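You operate a simulated robot arm through the tools that you are given. There is no shell and no other tool.

You run a simulated robot arm. Do the job below in one go: nothing can be reset, and whatever is moved stays where it is left.

## Task
Heat the pipe in the full flame till it glows red, then let it cool.
Fine: mat into the grey channel, then light on low; mat stays; afterwards grey block back and gas off. Where these are worked on the way, their far stop is far enough and under half their travel is too little: grey block.

It is judged by the outcome, as a careful person would: the job done as asked, and still so three seconds after it is handed in. It fails if anything else is knocked over, pushed out of place, dropped, spilled or broken.

## Robot
A 7-joint arm with a fingered hand, fixed in place. Base frame: the origin is on the floor under the middle of its stand, x ahead of it, y to its left, z up. Lengths are in m, angles in degrees, forces in N, time in s.
It reaches about 1.023 m from its shoulder. Its first joint turns from -166.0 to 166.0 degrees. Payload 4 kg.
The TCP is the grasp point between the finger pads, 0.03 m short of the fingertips. In the tool frame z runs along the fingers and y along their closing line. The gripper opens to 0.104 m; its body begins 0.035 m behind the TCP. The gripper is a hand of 4 fingers: y runs from the thumb to the fingers, the wrist lies at [-0.015, -0.113, -0.19] in the tool frame, and closing takes about 1.5 s.
Orientation is that of the tool frame in the base frame, as a unit quaternion [w, x, y, z]. With the fingers straight down and the wrist toward the robot, the tool's x, y and z point along [0, 1, 0], [1, 0, 0] and [0, 0, -1] of the base frame.

## Interface
- The arm moves only by the tool drive_tool. Its arguments are lists of equal length, an entry for each row: "offset": the shift along the tool's x, y, z in m, a list of three; "delta_rot": the turn, a rotation vector about the tool's x, y, z in degrees, a list of three. In form: {"offset": [[x, y, z], ...], "delta_rot": [[ax, ay, az], ...]}. A call has 1 to 20 rows; each row is the pose to reach, as a shift and turn from the pose commanded when the call began, along the tool's axes at that moment. "grip" is the opening, from 0 (shut) to 1 (fully open), set as the call begins (left out, the last holds). Each row takes 0.2 s and may step no farther than 0.05 m and 8.6 degrees from the row before; otherwise, or with a gripper value out of range, the whole call is refused. A pose out of reach is approached as far as the arm can. The call stops where the force on the tool passes 40 N (or 10 N more than at its start, if that is more) or the arm is blocked; 0.2 s more then pass. The fingers move at their own pace (about 0.153 m/s each) and stop on an object; they squeeze with about 26 N. The grip force told is the motor's: it shows also when the fingers shut on nothing. Time passes only in rows, and 0.2 s behind the last, so rows that repeat a pose let the fingers close. The reply holds the time, the measured pose of the TCP, the force on the tool along the base axes, the opening and the grip force, in the units named above and with some noise, with the torque about the TCP (base axes, N m) and any sound that the robot's microphone picked up.
- Cameras (640 x 400 px; columns grow to the right, rows downward): "scene" is fixed at [0.3999, 0.6474, 1.4943]; the picture's right is [-0.99, 0.13, 0.00], its down [0.03, 0.20, -0.98] and it looks along [-0.13, -0.97, -0.20] (base axes); focal length 343 px, centre (320, 200). "wrist" rides on the gripper at [0.061, -0.092, -0.13] in the tool frame; the picture's right is [-0.81, 0.28, -0.52], its down [-0.53, -0.71, 0.46] and it looks along [-0.24, 0.64, 0.72] (tool axes); focal length 275 px, centre (320, 200). There is no depth. A picture from a camera that has moved, and an enlarged one, comes with that camera's place and axes in the base frame and with its lens.
- capture(camera): a new picture of that camera. It takes no simulated time.
- set_fingers(index, middle, ring, thumb_bend, thumb_turn): sets how far each is bent, from 0 (flat) to 100 (curled in); at 30 the hand is open as for a grip, at 70 the pads meet at the TCP. One left out holds its place. A second passes; each finger stops where it meets its share of the squeeze, and holds until it gets a number again. A gripper value or a shape takes the hand back. It gives what a move gives, with no picture; readings hold the bend of each and the force on the fingers (four entries, about 0 where the hand has none), thumb and palm. thumb_turn goes from beside the hand (0) to across from the fingers (100), as for a grip.
- set_grasp(shape): the hand has 4 fingers and takes this shape, open, in about a second: jaw (thumb against the fingers, like two jaws); tri (thumb and two fingers); tip (a fingertip pinch); poke (one finger out to press); point (the index stretched); flat (the hand flat); cup (the hand cupped); fist (a fist). The gripper value then closes the fingers along that shape, each until it touches; the sizes above hold for jaw. It gives what a move gives, with no picture.
- close_up(camera, box): a new picture of the part [left, top, right, bottom] of that camera's present view, enlarged. It takes no simulated time.
- hand_in(): hands the job in; it is judged then, once.

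Nothing tells you positions but the pictures and the camera data. Unless the task says otherwise, let go and move clear before handing in.

The tools are called after ">>>" as a command line: name --argument value ..., lists and objects as JSON in quotes. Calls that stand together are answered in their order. drive_tool: Moves the arm, as the interface text tells. Its arguments: {"type":"object","properties":{"offset":{"type":"array","items":{"type":"array","items":{"type":"number"}}},"delta_rot":{"type":"array","items":{"type":"array","items":{"type":"number"}}},"grip":{"type":"number"}},"required":["offset","delta_rot"]} The other tools are called the same way: set_grasp (shape) gives the hand a shape; set_fingers (index, middle, ring, thumb_bend, thumb_turn) moves the fingers one by one; capture (camera) takes a picture; close_up (camera, box) takes an enlarged picture of a part of a camera's view; hand_in () hands the job in.

At the start:

```text
t: 0.0
eef_pos: [0.1485, -0.4253, 1.4259]
tcp_rot: [0.0, 0.707, 0.707, 0.0]
wrist_force: [0.8, 0.8, 0.2]
moment: [0.02, 0.0, 0.0]
finger_gap: 0.1038
grip_force: 0.0
shape: jaw
bend: [30.0, 30.0, 30.0, 30.0, 98.0]
finger forces: [0.0, 0.0, 0.0, 0.0, 0.0, 0.0]
```

scene: 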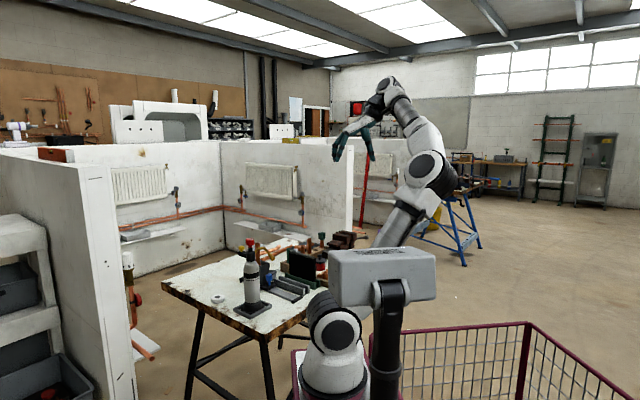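
wrist: 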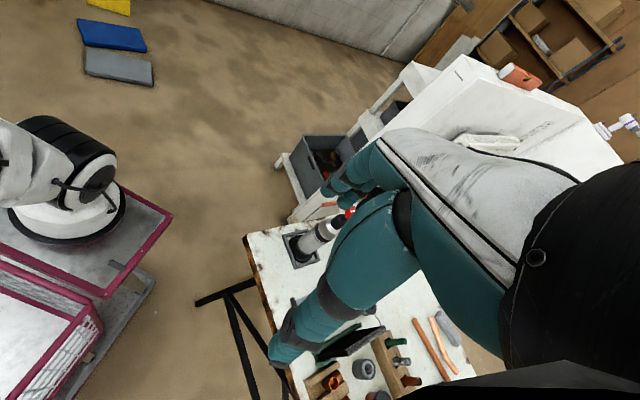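

I see a plumbing workshop with a white table in front of the robot holding a torch (gas cylinder), a dark mat/panel and some blocks. I'll take enlarged pictures to find out where things are before moving.

>>> close_up --camera "scene" --box '[150, 210, 370, 348]'

>>> close_up --camera "scene" --box '[220, 225, 340, 300]'

>>> close_up --camera "wrist" --box '[230, 180, 480, 400]'

```text
2.90 times, centred on (260, 279) of scene
camera zoom: at [0.3999, 0.6474, 1.4943], right [-0.99, 0.13, 0.0], down [0.03, 0.2, -0.98], along [-0.13, -0.97, -0.2], focal length 994 px, centre (494, -29)
```

zoom: 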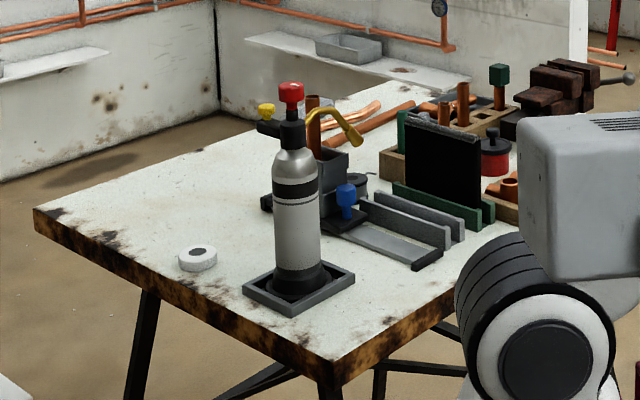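

```text
5.33 times, centred on (280, 262) of scene
camera zoom: at [0.3999, 0.6474, 1.4943], right [-0.99, 0.13, 0.0], down [0.03, 0.2, -0.98], along [-0.13, -0.97, -0.2], focal length 1830 px, centre (533, -133)
```

zoom: 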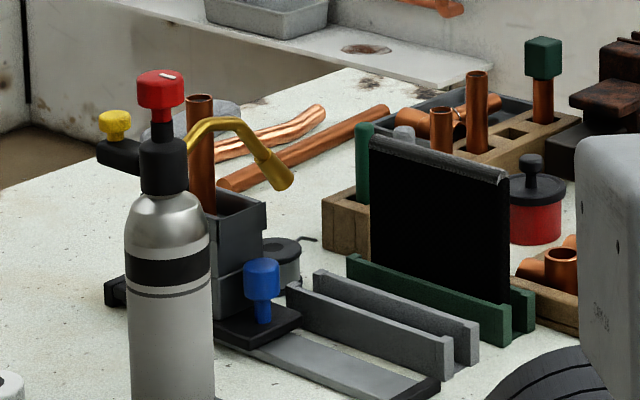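

```text
1.82 times, centred on (355, 290) of wrist
camera zoom: at [0.0574, -0.3641, 1.556], right [0.28, -0.81, 0.52], down [-0.71, -0.53, -0.46], along [0.64, -0.24, -0.72], focal length 500 px, centre (256, 36)
```

zoom: 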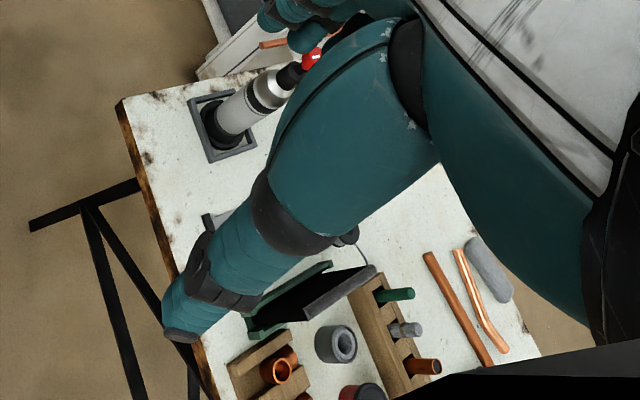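

The table stands at about z 0.79, turned 45° with the torch near (0.50, -0.615). The pipe holder with its slide, the grey channel and the green channel with the mat lie behind it. I'll turn the hand to line up with the table so the wrist camera looks over it.

>>> drive_tool --offset '[[0, 0, 0], [0, 0, 0], [0, 0, 0], [0, 0, 0], [0, 0, 0], [0, 0, 0]]' --delta_rot '[[0, 0, 7.5], [0, 0, 15], [0, 0, 22.5], [0, 0, 30], [0, 0, 37.5], [0, 0, 45]]'

>>> capture --camera "wrist"

>>> capture --camera "scene"

```text
t: 1.4
eef_pos: [0.1484, -0.4258, 1.4247]
tcp_rot: [0.0, 0.925, 0.381, 0.001]
wrist_force: [-1.0, -0.4, 0.4]
moment: [0.0, -0.05, 0.01]
finger_gap: 0.1035
grip_force: 0.0
shape: jaw
bend: [30.0, 30.0, 30.0, 30.0, 98.0]
finger forces: [0.0, 0.0, 0.1, 0.0, 0.0, 0.0]
```

```text
taken
camera wrist: at [0.1276, -0.3175, 1.5558], right [-0.38, -0.77, 0.52], down [-0.88, 0.13, -0.46], along [0.28, -0.63, -0.72], focal length 275 px, centre (320, 200)
```

wrist: 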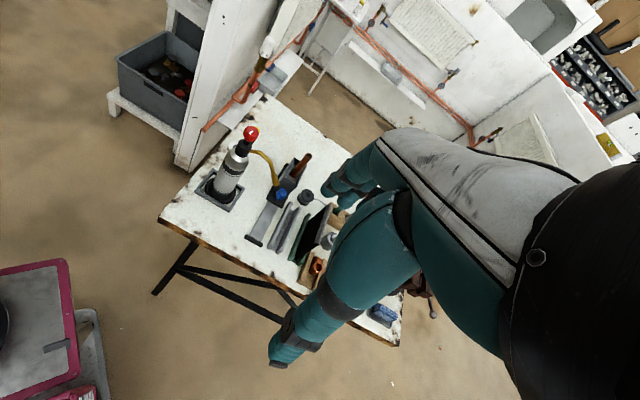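

```text
taken
```

scene: 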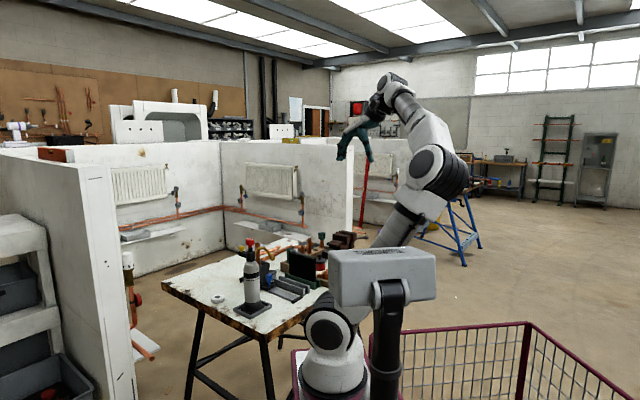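

The hand is now aligned with the table and the torch, slide and channels are visible. I'll enlarge this area.

>>> close_up --camera "wrist" --box '[180, 110, 350, 290]'

>>> close_up --camera "wrist" --box '[230, 110, 340, 210]'

```text
2.22 times, centred on (265, 200) of wrist
camera zoom: at [0.1276, -0.3175, 1.5558], right [-0.38, -0.77, 0.52], down [-0.88, 0.13, -0.46], along [0.28, -0.63, -0.72], focal length 612 px, centre (442, 200)
```

zoom: 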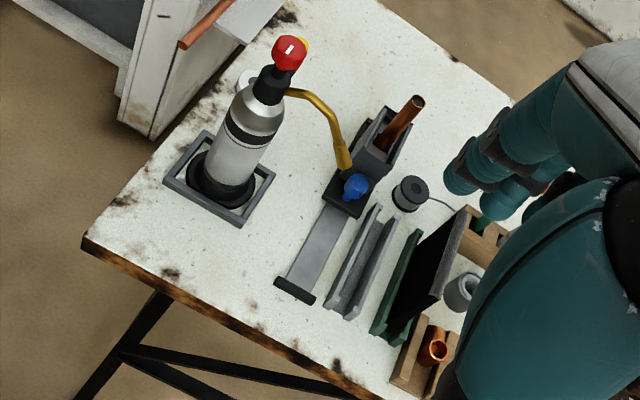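

```text
4.00 times, centred on (285, 160) of wrist
camera zoom: at [0.1276, -0.3175, 1.5558], right [-0.38, -0.77, 0.52], down [-0.88, 0.13, -0.46], along [0.28, -0.63, -0.72], focal length 1101 px, centre (460, 360)
```

zoom: 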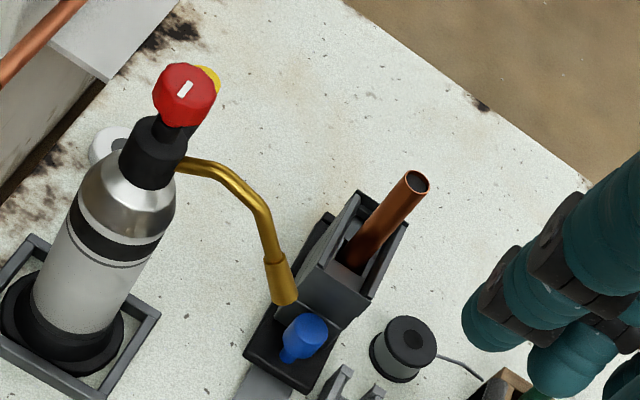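

The torch's gold nozzle points toward +b (the table's right), past the slide. The blue-knobbed carriage with the pipe holder sits at the far end of its track, and the mat stands in the green channel. I'll go a little closer to look at the mat, the channels and the slide.

>>> drive_tool --offset '[[-0.02, 0.02, 0.024], [-0.04, 0.04, 0.048], [-0.06, 0.06, 0.072], [-0.08, 0.08, 0.096], [-0.1, 0.1, 0.12]]' --delta_rot '[[0, 0, 0], [0, 0, 0], [0, 0, 0], [0, 0, 0], [0, 0, 0]]'

>>> capture --camera "wrist"

>>> capture --camera "scene"

```text
t: 2.6
eef_pos: [0.1483, -0.5654, 1.3044]
tcp_rot: [-0.001, 0.923, 0.384, 0.001]
wrist_force: [0.5, 0.0, 0.1]
moment: [-0.03, -0.03, -0.01]
finger_gap: 0.1038
grip_force: 0.2
shape: jaw
bend: [30.0, 30.0, 30.0, 30.0, 98.0]
finger forces: [0.0, 0.0, 0.1, 0.0, 0.0, 0.0]
```

```text
taken
camera wrist: at [0.1274, -0.4579, 1.4354], right [-0.38, -0.77, 0.52], down [-0.88, 0.13, -0.46], along [0.28, -0.63, -0.72], focal length 275 px, centre (320, 200)
```

wrist: 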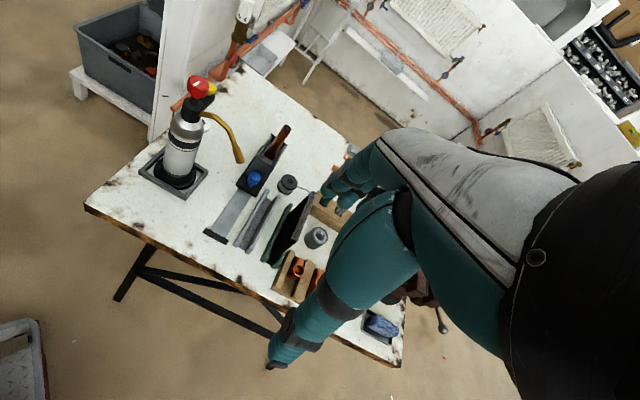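

```text
taken
```

scene: 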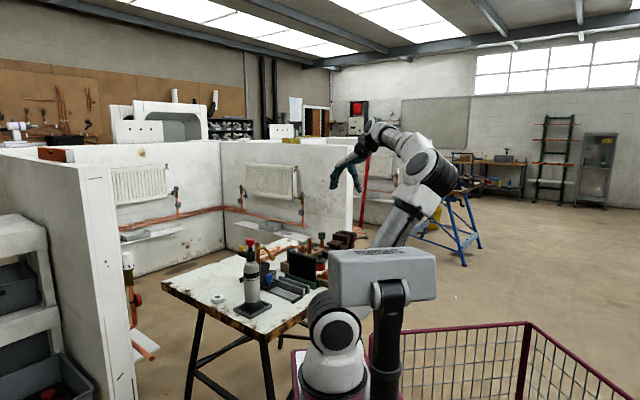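

>>> close_up --camera "wrist" --box '[135, 60, 295, 160]'

>>> close_up --camera "wrist" --box '[195, 110, 345, 204]'

>>> close_up --camera "wrist" --box '[195, 170, 355, 310]'

```text
4.00 times, centred on (215, 110) of wrist
camera zoom: at [0.1274, -0.4579, 1.4354], right [-0.38, -0.77, 0.52], down [-0.88, 0.13, -0.46], along [0.28, -0.63, -0.72], focal length 1101 px, centre (740, 560)
```

zoom: 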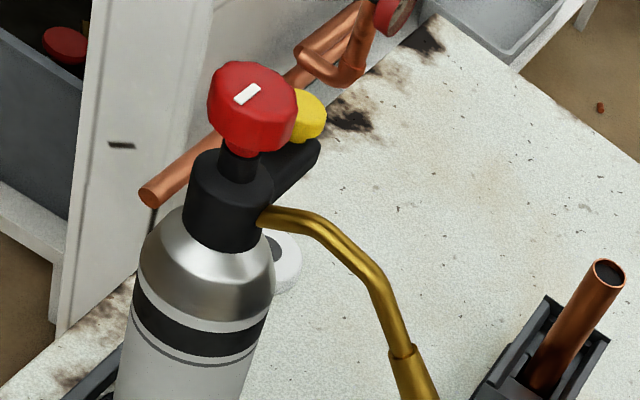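

```text
4.26 times, centred on (270, 157) of wrist
camera zoom: at [0.1274, -0.4579, 1.4354], right [-0.38, -0.77, 0.52], down [-0.88, 0.13, -0.46], along [0.28, -0.63, -0.72], focal length 1171 px, centre (533, 383)
```

zoom: 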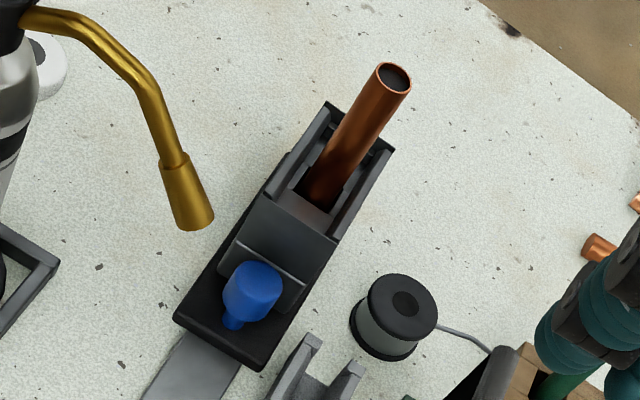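

```text
2.86 times, centred on (275, 240) of wrist
camera zoom: at [0.1274, -0.4579, 1.4354], right [-0.38, -0.77, 0.52], down [-0.88, 0.13, -0.46], along [0.28, -0.63, -0.72], focal length 786 px, centre (449, 86)
```

zoom: 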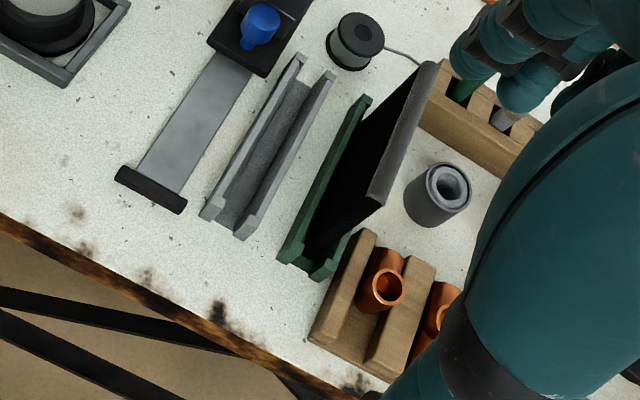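

The mat stands in the green channel at about a 0.786, b 0.375 (table axes), with its top near z 0.945. The grey channel is parallel to it, about 0.075 m toward the slide. I'll turn the hand so the closing line runs across the mat, with the wrist on the side away from the torch, and go above the mat.

>>> drive_tool --offset '[[-0.0067, 0.0233, 0], [-0.0133, 0.0467, 0], [-0.02, 0.07, 0], [-0.0267, 0.0933, 0], [-0.0333, 0.1167, 0], [-0.04, 0.14, 0], [-0.0467, 0.1633, 0], [-0.0533, 0.1867, 0], [-0.06, 0.21, 0], [-0.0667, 0.2333, 0], [-0.0733, 0.2567, 0], [-0.08, 0.28, 0]]' --delta_rot '[[0, 0, -7.5], [0, 0, -15], [0, 0, -22.5], [0, 0, -30], [0, 0, -37.5], [0, 0, -45], [0, 0, -52.5], [0, 0, -60], [0, 0, -67.5], [0, 0, -75], [0, 0, -82.5], [0, 0, -90]]'

>>> capture --camera "wrist"

>>> capture --camera "scene"

```text
t: 5.2
eef_pos: [0.2759, -0.664, 1.2304]
tcp_rot: [0.007, 0.39, 0.921, -0.014]
wrist_force: [1.3, -1.8, -2.1]
moment: [0.11, 0.01, 0.04]
finger_gap: 0.1038
grip_force: 0.0
shape: jaw
bend: [30.0, 30.0, 30.0, 30.0, 97.0]
finger forces: [0.1, 0.0, 0.0, 0.0, 0.0, 0.1]
out of reach, approached as far as the arm can: row 7, 8, 9, 10, 11, 12
```

```text
taken
camera wrist: at [0.1669, -0.6792, 1.362], right [0.76, -0.37, 0.53], down [-0.14, -0.89, -0.43], along [0.63, 0.25, -0.73], focal length 275 px, centre (320, 200)
```

wrist: 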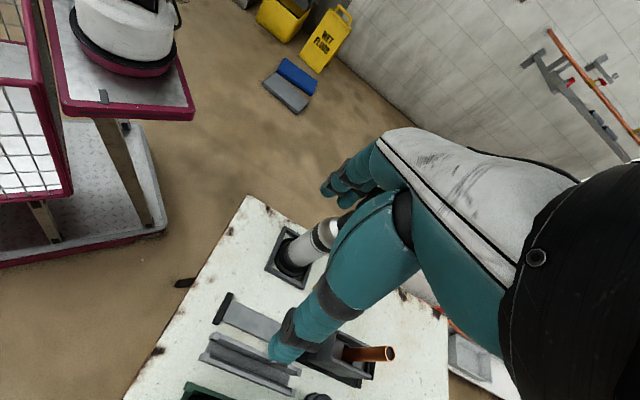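

```text
taken
```

scene: 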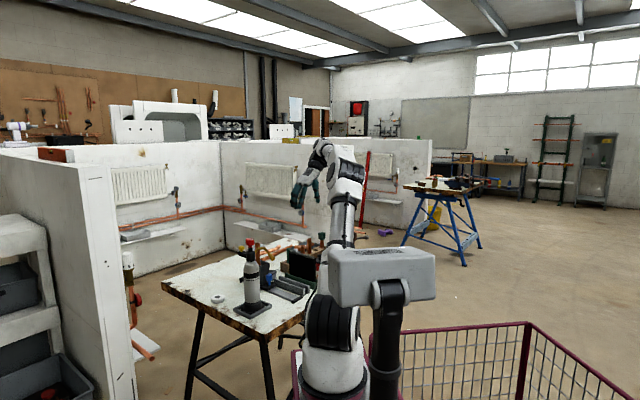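

That overshot the arm's reach. From where it stopped, the shoulder looks to be at about z 0.76, so I'll work nearer and lower. I'll go to a point just above the near half of the mat at a 0.745, with the fingertips about 5 cm above its top.

>>> drive_tool --offset '[[0.031, 0.024, 0.021], [0.0625, 0.0475, 0.042], [0.094, 0.071, 0.063], [0.125, 0.095, 0.084], [0.11, 0.08, 0.121], [0.095, 0.06, 0.158], [0.08, 0.04, 0.195], [0.06, 0.02, 0.235], [0.04, 0.0, 0.274]]' --delta_rot '[[0, 0, 0], [0, 0, 0], [0, 0, 0], [0, 0, 0], [0, 0, 0], [0, 0, 0], [0, 0, 0], [0, 0, 0], [0, 0, 0]]' --grip 0.7

>>> capture --camera "wrist"

>>> capture --camera "scene"

>>> close_up --camera "scene" --box '[220, 190, 360, 300]'

```text
t: 7.2
eef_pos: [0.2455, -0.6332, 0.9559]
tcp_rot: [0.0, 0.382, 0.924, 0.0]
wrist_force: [-0.8, -0.1, 0.4]
moment: [-0.02, -0.01, -0.01]
finger_gap: 0.0732
grip_force: 0.0
shape: jaw
bend: [27.0, 37.0, 34.0, 58.0, 99.0]
finger forces: [0.1, 0.0, 0.1, 0.0, 0.0, 0.0]
```

```text
taken
camera wrist: at [0.1382, -0.6544, 1.0871], right [0.77, -0.38, 0.52], down [-0.13, -0.88, -0.46], along [0.63, 0.28, -0.72], focal length 275 px, centre (320, 200)
```

wrist: 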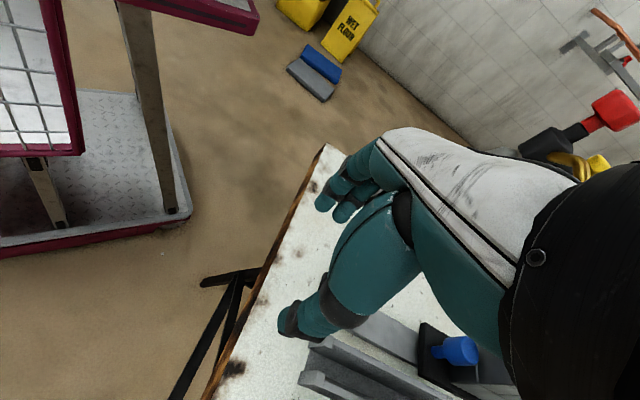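

```text
taken
```

scene: 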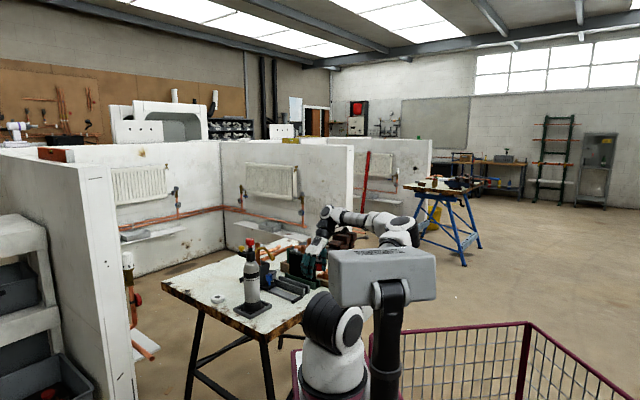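

```text
3.64 times, centred on (290, 245) of scene
camera zoom: at [0.3999, 0.6474, 1.4943], right [-0.99, 0.13, 0.0], down [0.03, 0.2, -0.98], along [-0.13, -0.97, -0.2], focal length 1248 px, centre (429, 36)
```

zoom: 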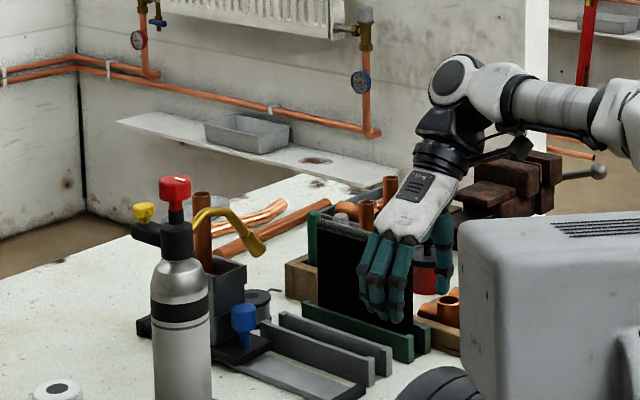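

The controller took the reached pose as its new reference, so the hand is now at about a 0.62, b 0.27, z 0.956, near the table edge and touching nothing. I'll raise it and move over above the mat.

>>> drive_tool --offset '[[0, 0, -0.037], [0, 0, -0.074], [-0.031, -0.025, -0.074], [-0.062, -0.05, -0.074], [-0.093, -0.075, -0.074], [-0.124, -0.101, -0.074]]' --delta_rot '[[0, 0, 0], [0, 0, 0], [0, 0, 0], [0, 0, 0], [0, 0, 0], [0, 0, 0]]'

>>> capture --camera "wrist"

>>> close_up --camera "scene" --box '[220, 190, 360, 300]'

```text
t: 8.6
eef_pos: [0.2622, -0.773, 1.0304]
tcp_rot: [0.0, 0.382, 0.924, 0.001]
wrist_force: [1.0, -0.5, -0.3]
moment: [0.03, 0.02, -0.01]
finger_gap: 0.073
grip_force: 0.0
shape: jaw
bend: [27.0, 37.0, 34.0, 58.0, 99.0]
finger forces: [0.0, 0.0, 0.0, 0.0, 0.0, 0.0]
out of reach, approached as far as the arm can: row 6
```

```text
taken
camera wrist: at [0.1539, -0.7938, 1.1609], right [0.77, -0.38, 0.52], down [-0.13, -0.88, -0.45], along [0.63, 0.28, -0.72], focal length 275 px, centre (320, 200)
```

wrist: 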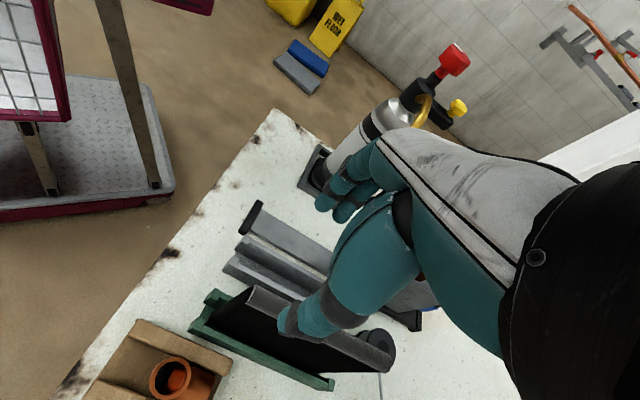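

```text
3.64 times, centred on (290, 245) of scene
camera zoom: at [0.3999, 0.6474, 1.4943], right [-0.99, 0.13, 0.0], down [0.03, 0.2, -0.98], along [-0.13, -0.97, -0.2], focal length 1248 px, centre (429, 36)
```

zoom: 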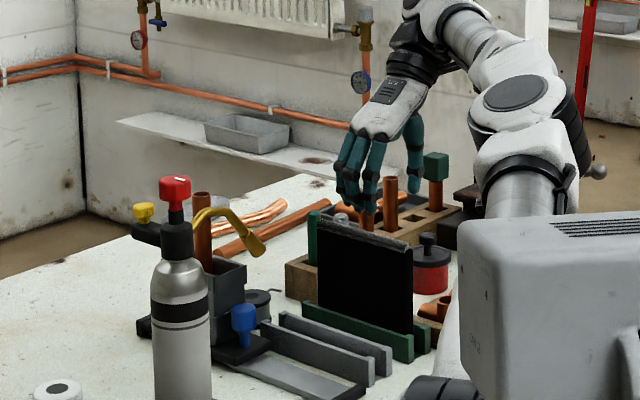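

The hand is above the mat's near half. I'll enlarge this view to check the mat's exact line.

>>> close_up --camera "wrist" --box '[180, 190, 420, 400]'

>>> close_up --camera "wrist" --box '[380, 30, 500, 140]'

```text
1.90 times, centred on (300, 295) of wrist
camera zoom: at [0.1539, -0.7938, 1.1609], right [0.77, -0.38, 0.52], down [-0.13, -0.88, -0.45], along [0.63, 0.28, -0.72], focal length 524 px, centre (358, 19)
```

zoom: 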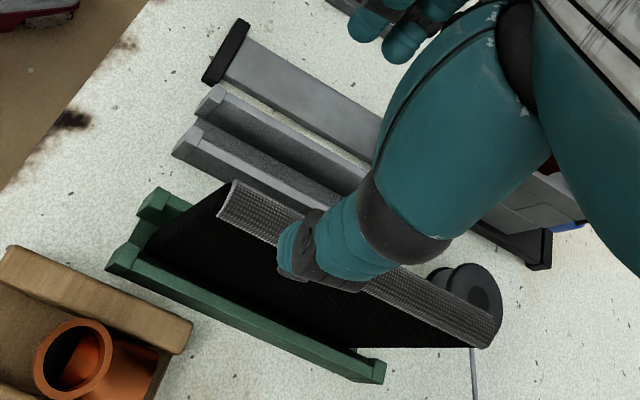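

```text
3.64 times, centred on (440, 85) of wrist
camera zoom: at [0.1539, -0.7938, 1.1609], right [0.77, -0.38, 0.52], down [-0.13, -0.88, -0.45], along [0.63, 0.28, -0.72], focal length 1001 px, centre (-116, 618)
```

zoom: 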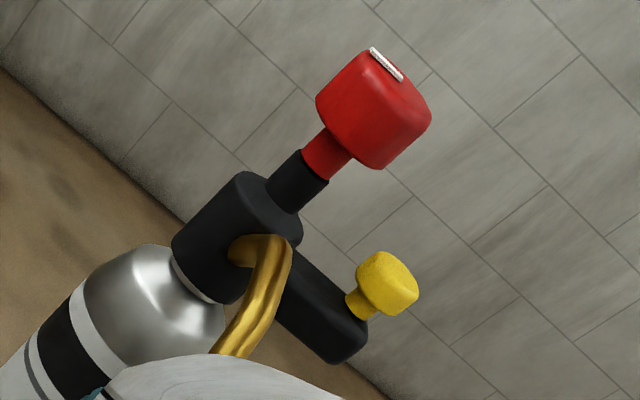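

The mat's top edge is at about z 0.935 and b 0.378, spanning a 0.72–0.87. The grey channel's centre line is about b 0.304. I'll line up at a 0.755 just above the mat and check before gripping.

>>> drive_tool --offset '[[-0.01, -0.009, 0.025], [-0.023, -0.018, 0.045]]' --delta_rot '[[0, 0, 0], [0, 0, 0]]'

>>> close_up --camera "wrist" --box '[180, 190, 420, 400]'

>>> close_up --camera "scene" --box '[240, 210, 350, 300]'

```text
t: 9.2
eef_pos: [0.2651, -0.797, 0.9854]
tcp_rot: [0.003, 0.384, 0.924, -0.003]
wrist_force: [-0.2, -0.4, 1.6]
moment: [-0.04, 0.06, 0.03]
finger_gap: 0.0728
grip_force: 0.0
shape: jaw
bend: [27.0, 37.0, 34.0, 58.0, 99.0]
finger forces: [0.0, 0.0, 0.0, 0.1, 0.0, 0.0]
out of reach, approached as far as the arm can: row 2
```

```text
1.90 times, centred on (300, 295) of wrist
camera zoom: at [0.1569, -0.8174, 1.116], right [0.77, -0.37, 0.52], down [-0.13, -0.88, -0.45], along [0.63, 0.28, -0.72], focal length 524 px, centre (358, 19)
```

zoom: 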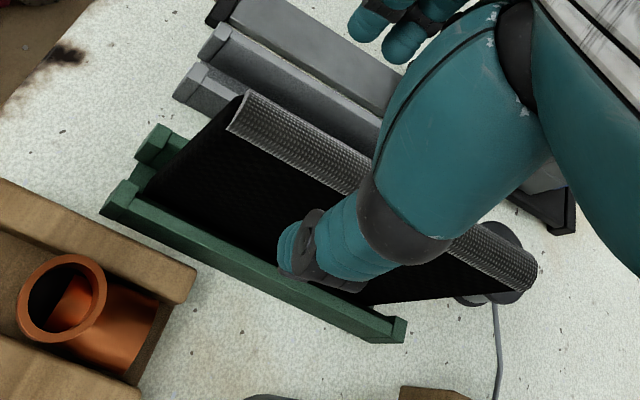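

```text
4.44 times, centred on (295, 255) of scene
camera zoom: at [0.3999, 0.6474, 1.4943], right [-0.99, 0.13, 0.0], down [0.03, 0.2, -0.98], along [-0.13, -0.97, -0.2], focal length 1525 px, centre (431, -44)
```

zoom: 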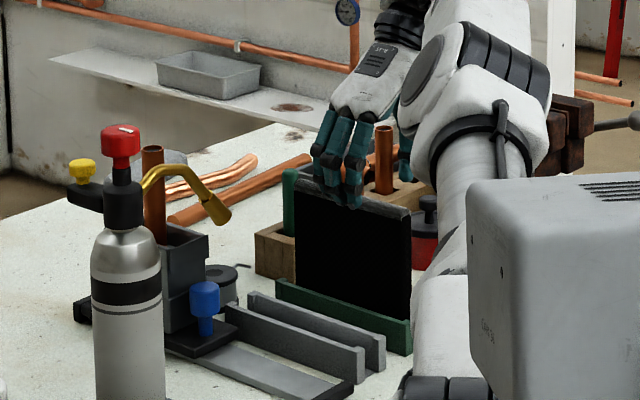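

The mat's top edge runs between the thumb and the fingers, centred to within about 2 mm. I'll lower straight down to z 0.908.

>>> drive_tool --offset '[[-0.002, -0.001, 0.026], [-0.003, -0.002, 0.052], [-0.004, -0.002, 0.077]]' --delta_rot '[[0, 0, 0], [0, 0, 0], [0, 0, 0]]'

>>> capture --camera "wrist"

>>> close_up --camera "scene" --box '[240, 210, 350, 300]'

```text
t: 10.0
eef_pos: [0.266, -0.8012, 0.9068]
tcp_rot: [0.0, 0.383, 0.924, 0.0]
wrist_force: [0.5, 0.5, -0.1]
moment: [-0.02, 0.02, -0.01]
finger_gap: 0.0731
grip_force: 0.1
shape: jaw
bend: [27.0, 37.0, 34.0, 58.0, 99.0]
finger forces: [0.0, 0.1, 0.1, 0.0, 0.1, 0.1]
```

```text
taken
camera wrist: at [0.159, -0.8235, 1.0377], right [0.77, -0.38, 0.52], down [-0.13, -0.88, -0.45], along [0.63, 0.28, -0.72], focal length 275 px, centre (320, 200)
```

wrist: 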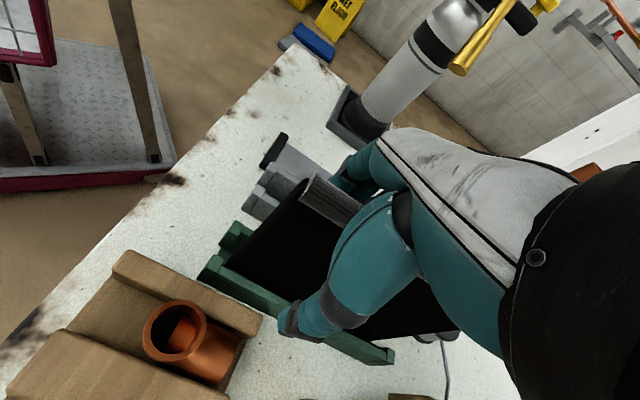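

```text
4.44 times, centred on (295, 255) of scene
camera zoom: at [0.3999, 0.6474, 1.4943], right [-0.99, 0.13, 0.0], down [0.03, 0.2, -0.98], along [-0.13, -0.97, -0.2], focal length 1525 px, centre (431, -44)
```

zoom: 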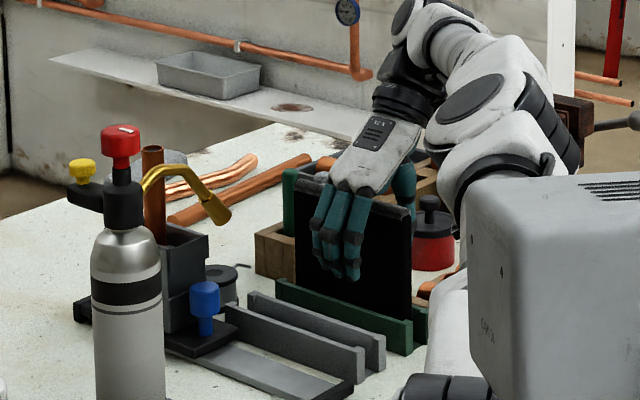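

The mat is between the fingers and thumb and nothing has been touched. I'll close on it now.

>>> drive_tool --offset '[[0, 0, 0], [0, 0, 0], [0, 0, 0], [0, 0, 0], [0, 0, 0], [0, 0, 0], [0, 0, 0], [0, 0, 0]]' --delta_rot '[[0, 0, 0], [0, 0, 0], [0, 0, 0], [0, 0, 0], [0, 0, 0], [0, 0, 0], [0, 0, 0], [0, 0, 0]]' --grip 0

>>> close_up --camera "scene" --box '[240, 210, 350, 300]'

>>> capture --camera "wrist"

```text
t: 11.8
eef_pos: [0.2663, -0.8022, 0.9071]
tcp_rot: [0.0, 0.383, 0.924, 0.0]
wrist_force: [0.3, 0.4, -0.1]
moment: [0.01, -0.02, 0.06]
finger_gap: 0.0106
grip_force: 26.6
shape: jaw
bend: [72.0, 65.0, 65.0, 73.0, 100.0]
finger forces: [13.6, 6.8, 3.2, 0.1, 23.3, 0.0]
```

```text
4.44 times, centred on (295, 255) of scene
camera zoom: at [0.3999, 0.6474, 1.4943], right [-0.99, 0.13, 0.0], down [0.03, 0.2, -0.98], along [-0.13, -0.97, -0.2], focal length 1525 px, centre (431, -44)
```

zoom: 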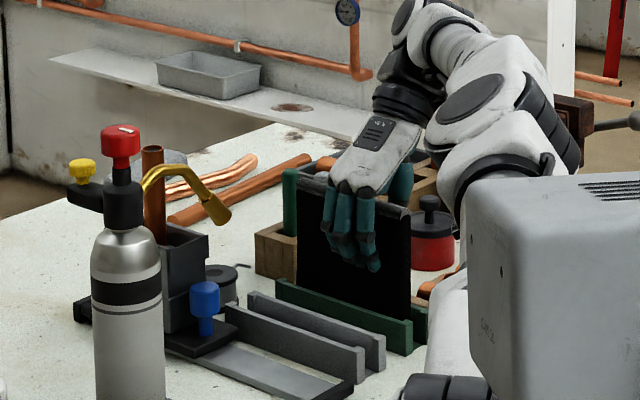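

```text
taken
camera wrist: at [0.1588, -0.8236, 1.0377], right [0.77, -0.38, 0.52], down [-0.13, -0.88, -0.46], along [0.63, 0.28, -0.72], focal length 275 px, centre (320, 200)
```

wrist: 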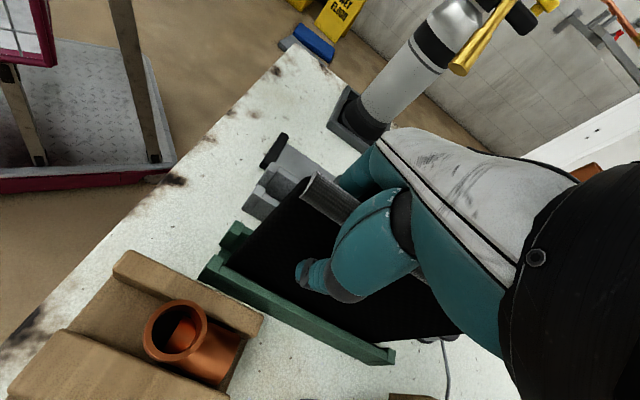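

The mat is gripped, about 1 cm thick. I'll lift it 5 cm and check that it stays level.

>>> drive_tool --offset '[[0, 0, -0.012], [0, 0, -0.025], [0, 0, -0.037], [0, 0, -0.05]]' --delta_rot '[[0, 0, 0], [0, 0, 0], [0, 0, 0], [0, 0, 0]]'

>>> close_up --camera "scene" --box '[240, 210, 350, 300]'

>>> capture --camera "wrist"

```text
t: 12.8
eef_pos: [0.2662, -0.8014, 0.9564]
tcp_rot: [0.0, 0.383, 0.924, -0.001]
wrist_force: [0.3, -0.4, -1.5]
moment: [0.07, 0.03, -0.01]
finger_gap: 0.0103
grip_force: 26.0
shape: jaw
bend: [72.0, 65.0, 68.0, 74.0, 100.0]
finger forces: [15.5, 5.7, 2.7, 0.0, 23.9, 0.0]
```

```text
4.44 times, centred on (295, 255) of scene
camera zoom: at [0.3999, 0.6474, 1.4943], right [-0.99, 0.13, 0.0], down [0.03, 0.2, -0.98], along [-0.13, -0.97, -0.2], focal length 1525 px, centre (431, -44)
```

zoom: 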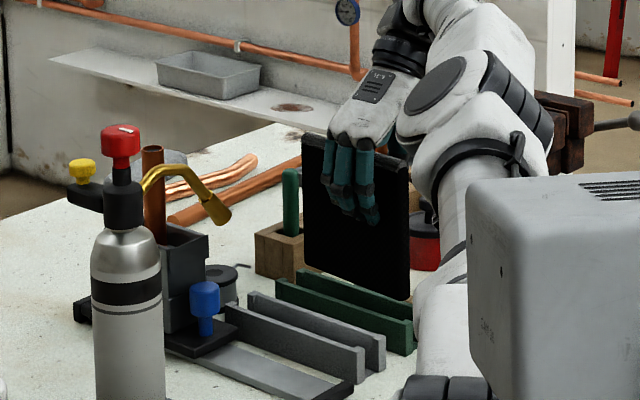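

```text
taken
camera wrist: at [0.1591, -0.8231, 1.0877], right [0.77, -0.38, 0.52], down [-0.13, -0.88, -0.45], along [0.63, 0.28, -0.73], focal length 275 px, centre (320, 200)
```

wrist: 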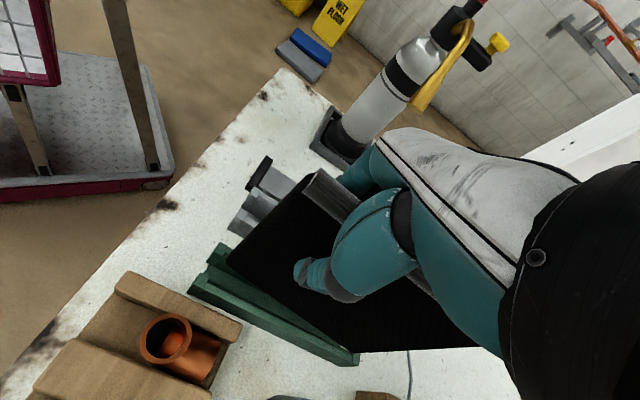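

The mat lifted clear. I'll check whether it hangs level and parallel to the channels.

>>> close_up --camera "wrist" --box '[160, 140, 480, 400]'

>>> close_up --camera "scene" --box '[265, 225, 345, 295]'

```text
1.54 times, centred on (320, 270) of wrist
camera zoom: at [0.1591, -0.8231, 1.0877], right [0.77, -0.38, 0.52], down [-0.13, -0.88, -0.45], along [0.63, 0.28, -0.73], focal length 424 px, centre (320, 92)
```

zoom: 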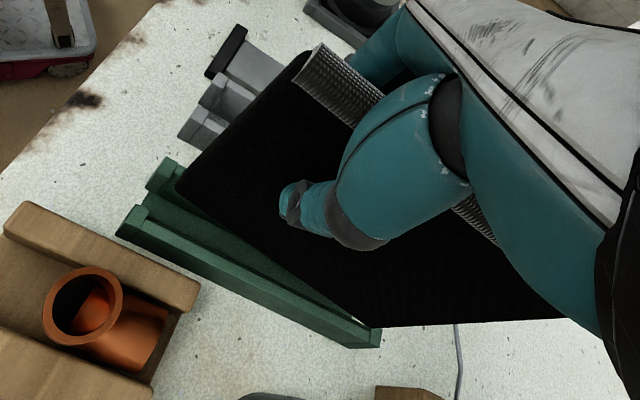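

```text
5.71 times, centred on (305, 260) of scene
camera zoom: at [0.3999, 0.6474, 1.4943], right [-0.99, 0.13, 0.0], down [0.03, 0.2, -0.98], along [-0.13, -0.97, -0.2], focal length 1960 px, centre (406, -143)
```

zoom: 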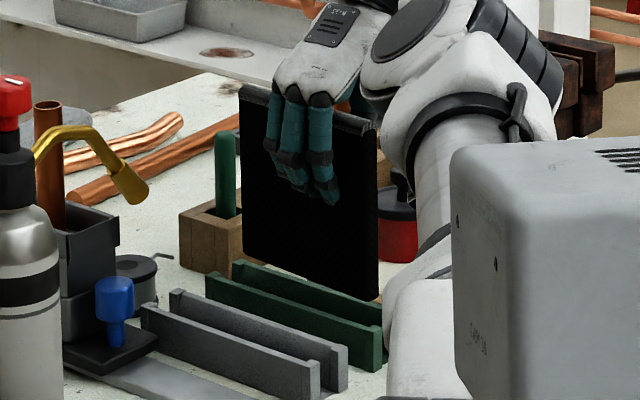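

The mat is level but seems to have turned slightly in the grip, with its far end swung toward +b. I'll enlarge to measure how much.

>>> close_up --camera "wrist" --box '[290, 150, 420, 280]'

>>> close_up --camera "wrist" --box '[200, 220, 400, 380]'

```text
3.08 times, centred on (355, 215) of wrist
camera zoom: at [0.1591, -0.8231, 1.0877], right [0.77, -0.38, 0.52], down [-0.13, -0.88, -0.45], along [0.63, 0.28, -0.73], focal length 847 px, centre (212, 154)
```

zoom: 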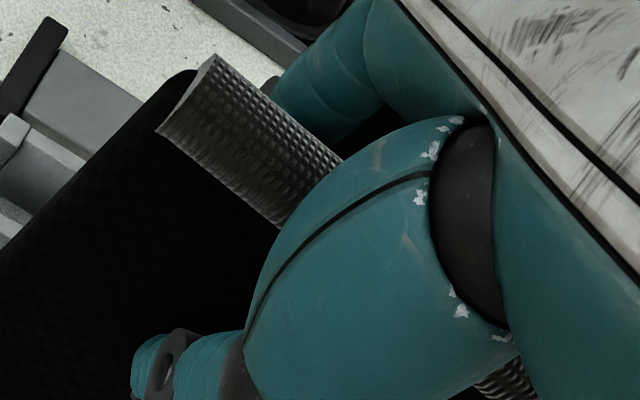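

```text
2.50 times, centred on (300, 300) of wrist
camera zoom: at [0.1591, -0.8231, 1.0877], right [0.77, -0.38, 0.52], down [-0.13, -0.88, -0.45], along [0.63, 0.28, -0.73], focal length 688 px, centre (370, -50)
```

zoom: 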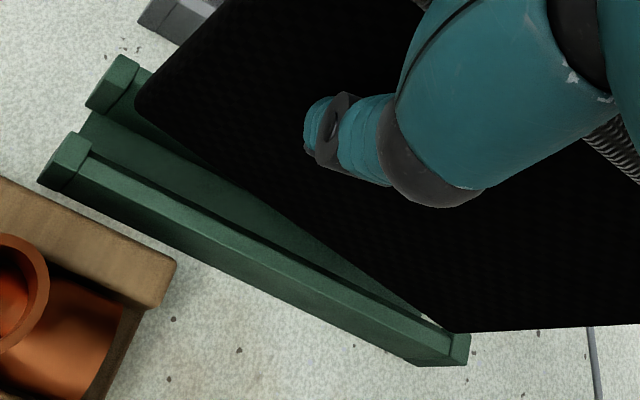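

The mat is turned about 6° in the grip, with its far end toward +b. I'll raise it 1 cm, turn the hand back by 6° and shift it 7.5 cm over the grey channel.

>>> drive_tool --offset '[[0, 0, -0.01], [0, 0.018, -0.01], [0, 0.037, -0.01], [0, 0.056, -0.01], [0, 0.0745, -0.01], [0, 0.0745, -0.01]]' --delta_rot '[[0, 0, 0], [0, 0, -1.5], [0, 0, -3], [0, 0, -4.5], [0, 0, -6], [0, 0, -6]]'

>>> capture --camera "wrist"

>>> close_up --camera "wrist" --box '[160, 140, 480, 400]'

>>> close_up --camera "scene" --box '[245, 225, 345, 295]'

```text
t: 14.2
eef_pos: [0.318, -0.7492, 0.9672]
tcp_rot: [0.0, 0.334, 0.943, -0.001]
wrist_force: [-0.3, -0.1, -1.1]
moment: [0.05, 0.01, 0.03]
finger_gap: 0.0103
grip_force: 25.4
shape: jaw
bend: [72.0, 66.0, 69.0, 74.0, 100.0]
finger forces: [15.8, 5.5, 2.8, 0.1, 24.2, 0.0]
```

```text
taken
camera wrist: at [0.2142, -0.7819, 1.0983], right [0.8, -0.3, 0.52], down [-0.03, -0.89, -0.46], along [0.59, 0.35, -0.72], focal length 275 px, centre (320, 200)
```

wrist: 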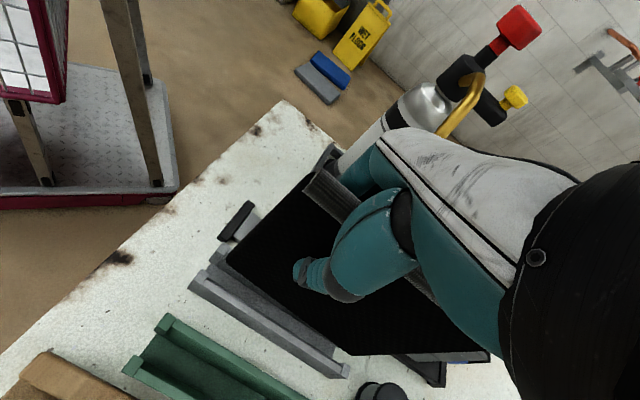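

```text
1.54 times, centred on (320, 270) of wrist
camera zoom: at [0.2142, -0.7819, 1.0983], right [0.8, -0.3, 0.52], down [-0.03, -0.89, -0.46], along [0.59, 0.35, -0.72], focal length 424 px, centre (320, 92)
```

zoom: 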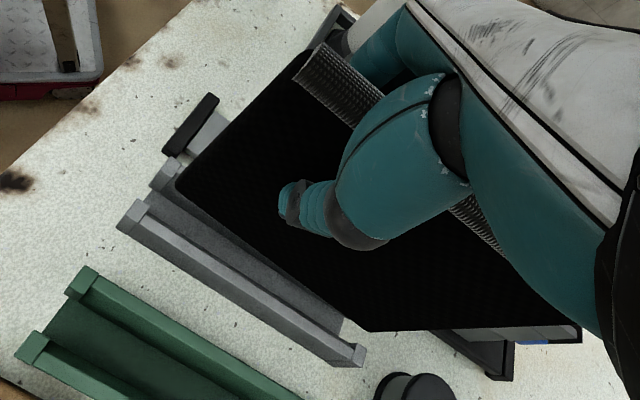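

```text
5.71 times, centred on (295, 260) of scene
camera zoom: at [0.3999, 0.6474, 1.4943], right [-0.99, 0.13, 0.0], down [0.03, 0.2, -0.98], along [-0.13, -0.97, -0.2], focal length 1960 px, centre (463, -143)
```

zoom: 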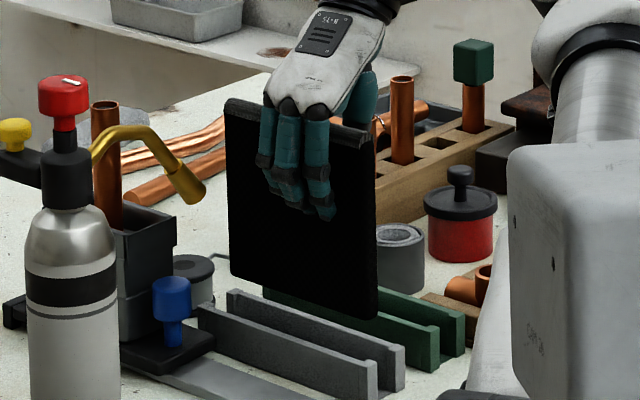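

The mat now hangs over the grey channel, nearly parallel to it. Before lowering I'll check how upright it is.

>>> close_up --camera "scene" --box '[278, 238, 326, 288]'

>>> close_up --camera "wrist" --box '[200, 155, 380, 275]'

```text
8.00 times, centred on (302, 263) of scene
camera zoom: at [0.3999, 0.6474, 1.4943], right [-0.99, 0.13, 0.0], down [0.03, 0.2, -0.98], along [-0.13, -0.97, -0.2], focal length 2744 px, centre (464, -304)
```

zoom: 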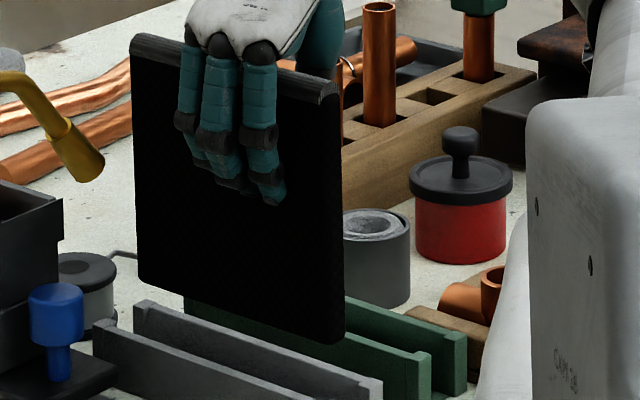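

```text
3.33 times, centred on (290, 215) of wrist
camera zoom: at [0.2142, -0.7819, 1.0983], right [0.8, -0.3, 0.52], down [-0.03, -0.89, -0.46], along [0.59, 0.35, -0.72], focal length 918 px, centre (420, 150)
```

zoom: 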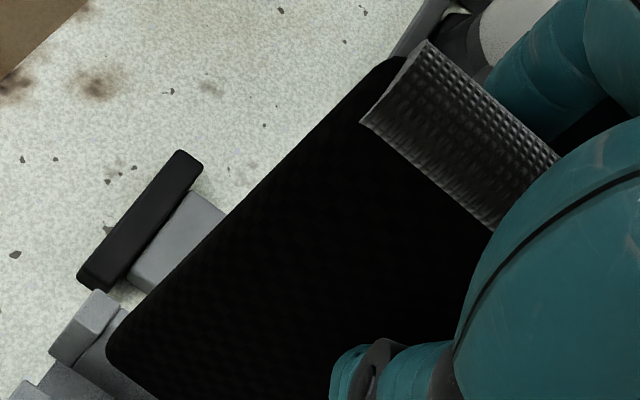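

From the scene camera the mat is upright within about a degree, and about 1.5° of turn remains. I'll trim that, nudge 2 mm toward +b and lower to just above the rails to check alignment.

>>> drive_tool --offset '[[0, -0.002, 0], [0, -0.002, 0.012], [0, -0.002, 0.022]]' --delta_rot '[[0, 0, -1.5], [0, 0, -1.5], [0, 0, -1.5]]'

>>> close_up --camera "wrist" --box '[180, 200, 380, 370]'

>>> close_up --camera "scene" --box '[260, 245, 320, 295]'

```text
t: 15.0
eef_pos: [0.3177, -0.7514, 0.9446]
tcp_rot: [0.001, 0.322, 0.947, 0.0]
wrist_force: [0.1, -0.1, -0.8]
moment: [0.04, 0.05, 0.02]
finger_gap: 0.0103
grip_force: 25.7
shape: jaw
bend: [72.0, 66.0, 69.0, 74.0, 100.0]
finger forces: [15.8, 5.4, 2.9, 0.0, 24.0, 0.0]
```

```text
2.35 times, centred on (280, 285) of wrist
camera zoom: at [0.2138, -0.7863, 1.0766], right [0.81, -0.28, 0.52], down [-0.01, -0.89, -0.46], along [0.59, 0.36, -0.72], focal length 648 px, centre (414, 0)
```

zoom: 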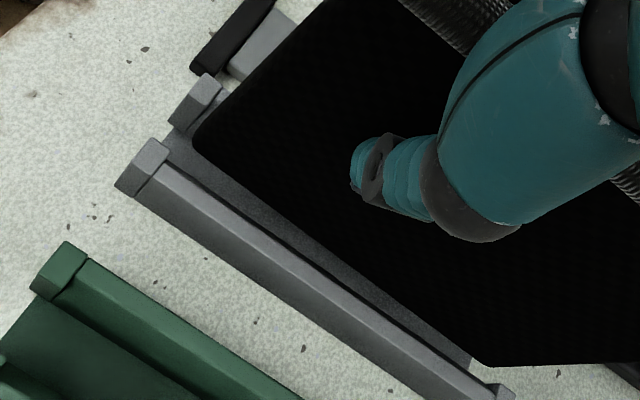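

```text
8.00 times, centred on (290, 270) of scene
camera zoom: at [0.3999, 0.6474, 1.4943], right [-0.99, 0.13, 0.0], down [0.03, 0.2, -0.98], along [-0.13, -0.97, -0.2], focal length 2744 px, centre (560, -360)
```

zoom: 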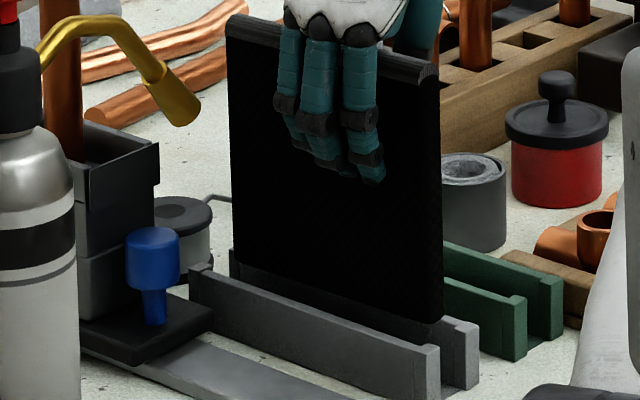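

The mat's bottom is just above the grey channel. I'll enlarge both ends of the slot to compare the mat with the rails.

>>> close_up --camera "wrist" --box '[210, 215, 280, 275]'

>>> close_up --camera "wrist" --box '[320, 310, 400, 380]'

>>> close_up --camera "scene" --box '[283, 270, 310, 297]'

```text
6.67 times, centred on (245, 245) of wrist
camera zoom: at [0.2138, -0.7863, 1.0766], right [0.81, -0.28, 0.52], down [-0.01, -0.89, -0.46], along [0.59, 0.36, -0.72], focal length 1835 px, centre (820, -100)
```

zoom: 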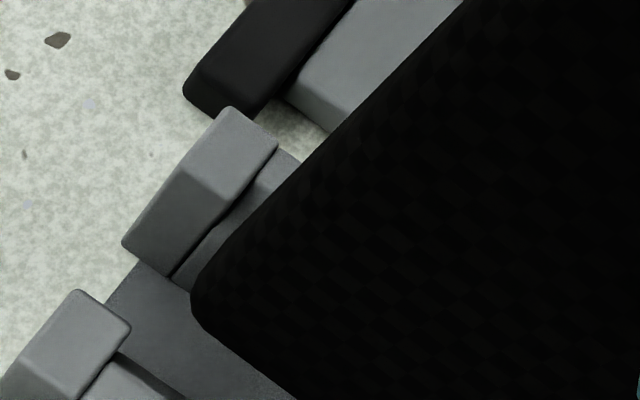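

```text
5.71 times, centred on (360, 345) of wrist
camera zoom: at [0.2138, -0.7863, 1.0766], right [0.81, -0.28, 0.52], down [-0.01, -0.89, -0.46], along [0.59, 0.36, -0.72], focal length 1573 px, centre (91, -629)
```

zoom: 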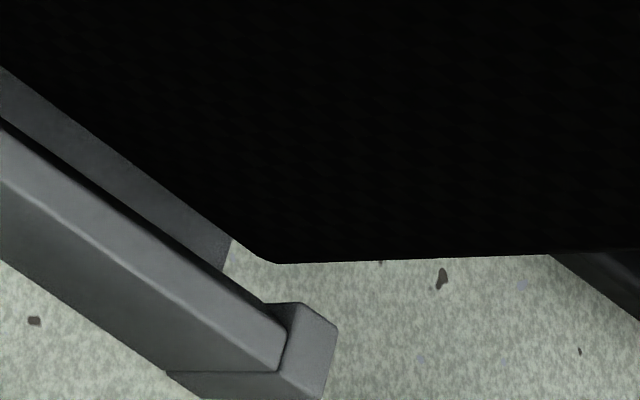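

```text
14.81 times, centred on (296, 284) of scene
camera zoom: at [0.3999, 0.6474, 1.4943], right [-0.99, 0.13, 0.0], down [0.03, 0.2, -0.98], along [-0.13, -0.97, -0.2], focal length 5082 px, centre (668, -1037)
```

zoom: 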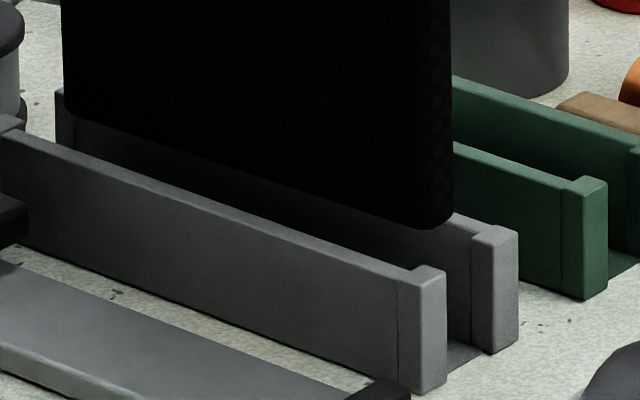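

The mat is about 1.2 cm thick and the slot about 2.2 cm wide. The mat sits roughly 5 mm too far toward +b, with about 1° of turn left. I'll correct both, then lower partway while watching the force.

>>> drive_tool --offset '[[0, 0.005, 0], [0, 0.005, 0], [0, 0.005, 0.008], [0, 0.005, 0.016]]' --delta_rot '[[0, 0, -1], [0, 0, -1], [0, 0, -1], [0, 0, -1]]'

>>> close_up --camera "wrist" --box '[180, 200, 380, 370]'

>>> close_up --camera "scene" --box '[260, 245, 320, 295]'

```text
t: 16.0
eef_pos: [0.3212, -0.7467, 0.9301]
tcp_rot: [0.0, 0.313, 0.95, -0.001]
wrist_force: [-0.5, -0.6, -1.6]
moment: [0.0, 0.05, 0.03]
finger_gap: 0.0103
grip_force: 26.2
shape: jaw
bend: [72.0, 66.0, 70.0, 74.0, 100.0]
finger forces: [15.8, 5.5, 3.0, 0.0, 24.5, 0.0]
```

```text
2.35 times, centred on (280, 285) of wrist
camera zoom: at [0.2182, -0.7839, 1.0607], right [0.82, -0.26, 0.52], down [0.0, -0.89, -0.46], along [0.58, 0.37, -0.72], focal length 648 px, centre (414, 0)
```

zoom: 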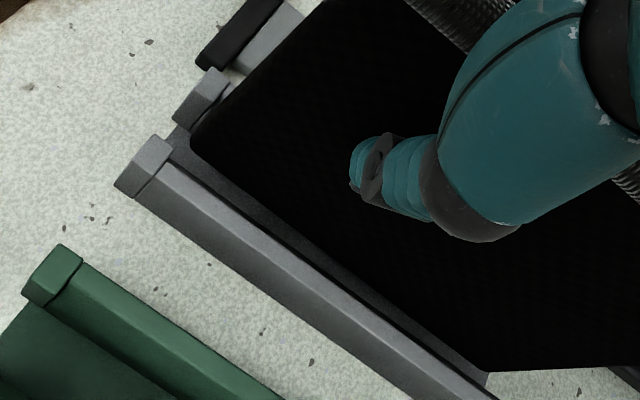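

```text
8.00 times, centred on (290, 270) of scene
camera zoom: at [0.3999, 0.6474, 1.4943], right [-0.99, 0.13, 0.0], down [0.03, 0.2, -0.98], along [-0.13, -0.97, -0.2], focal length 2744 px, centre (560, -360)
```

zoom: 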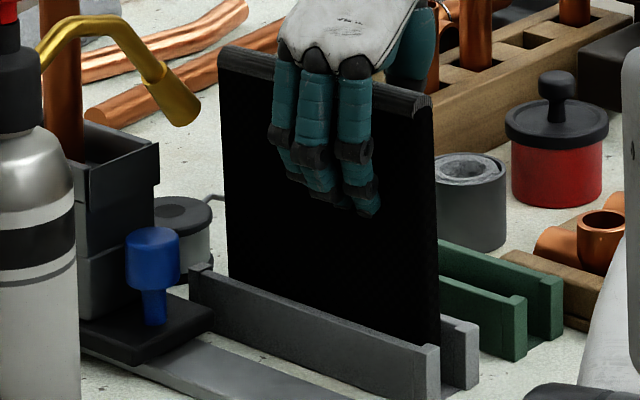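

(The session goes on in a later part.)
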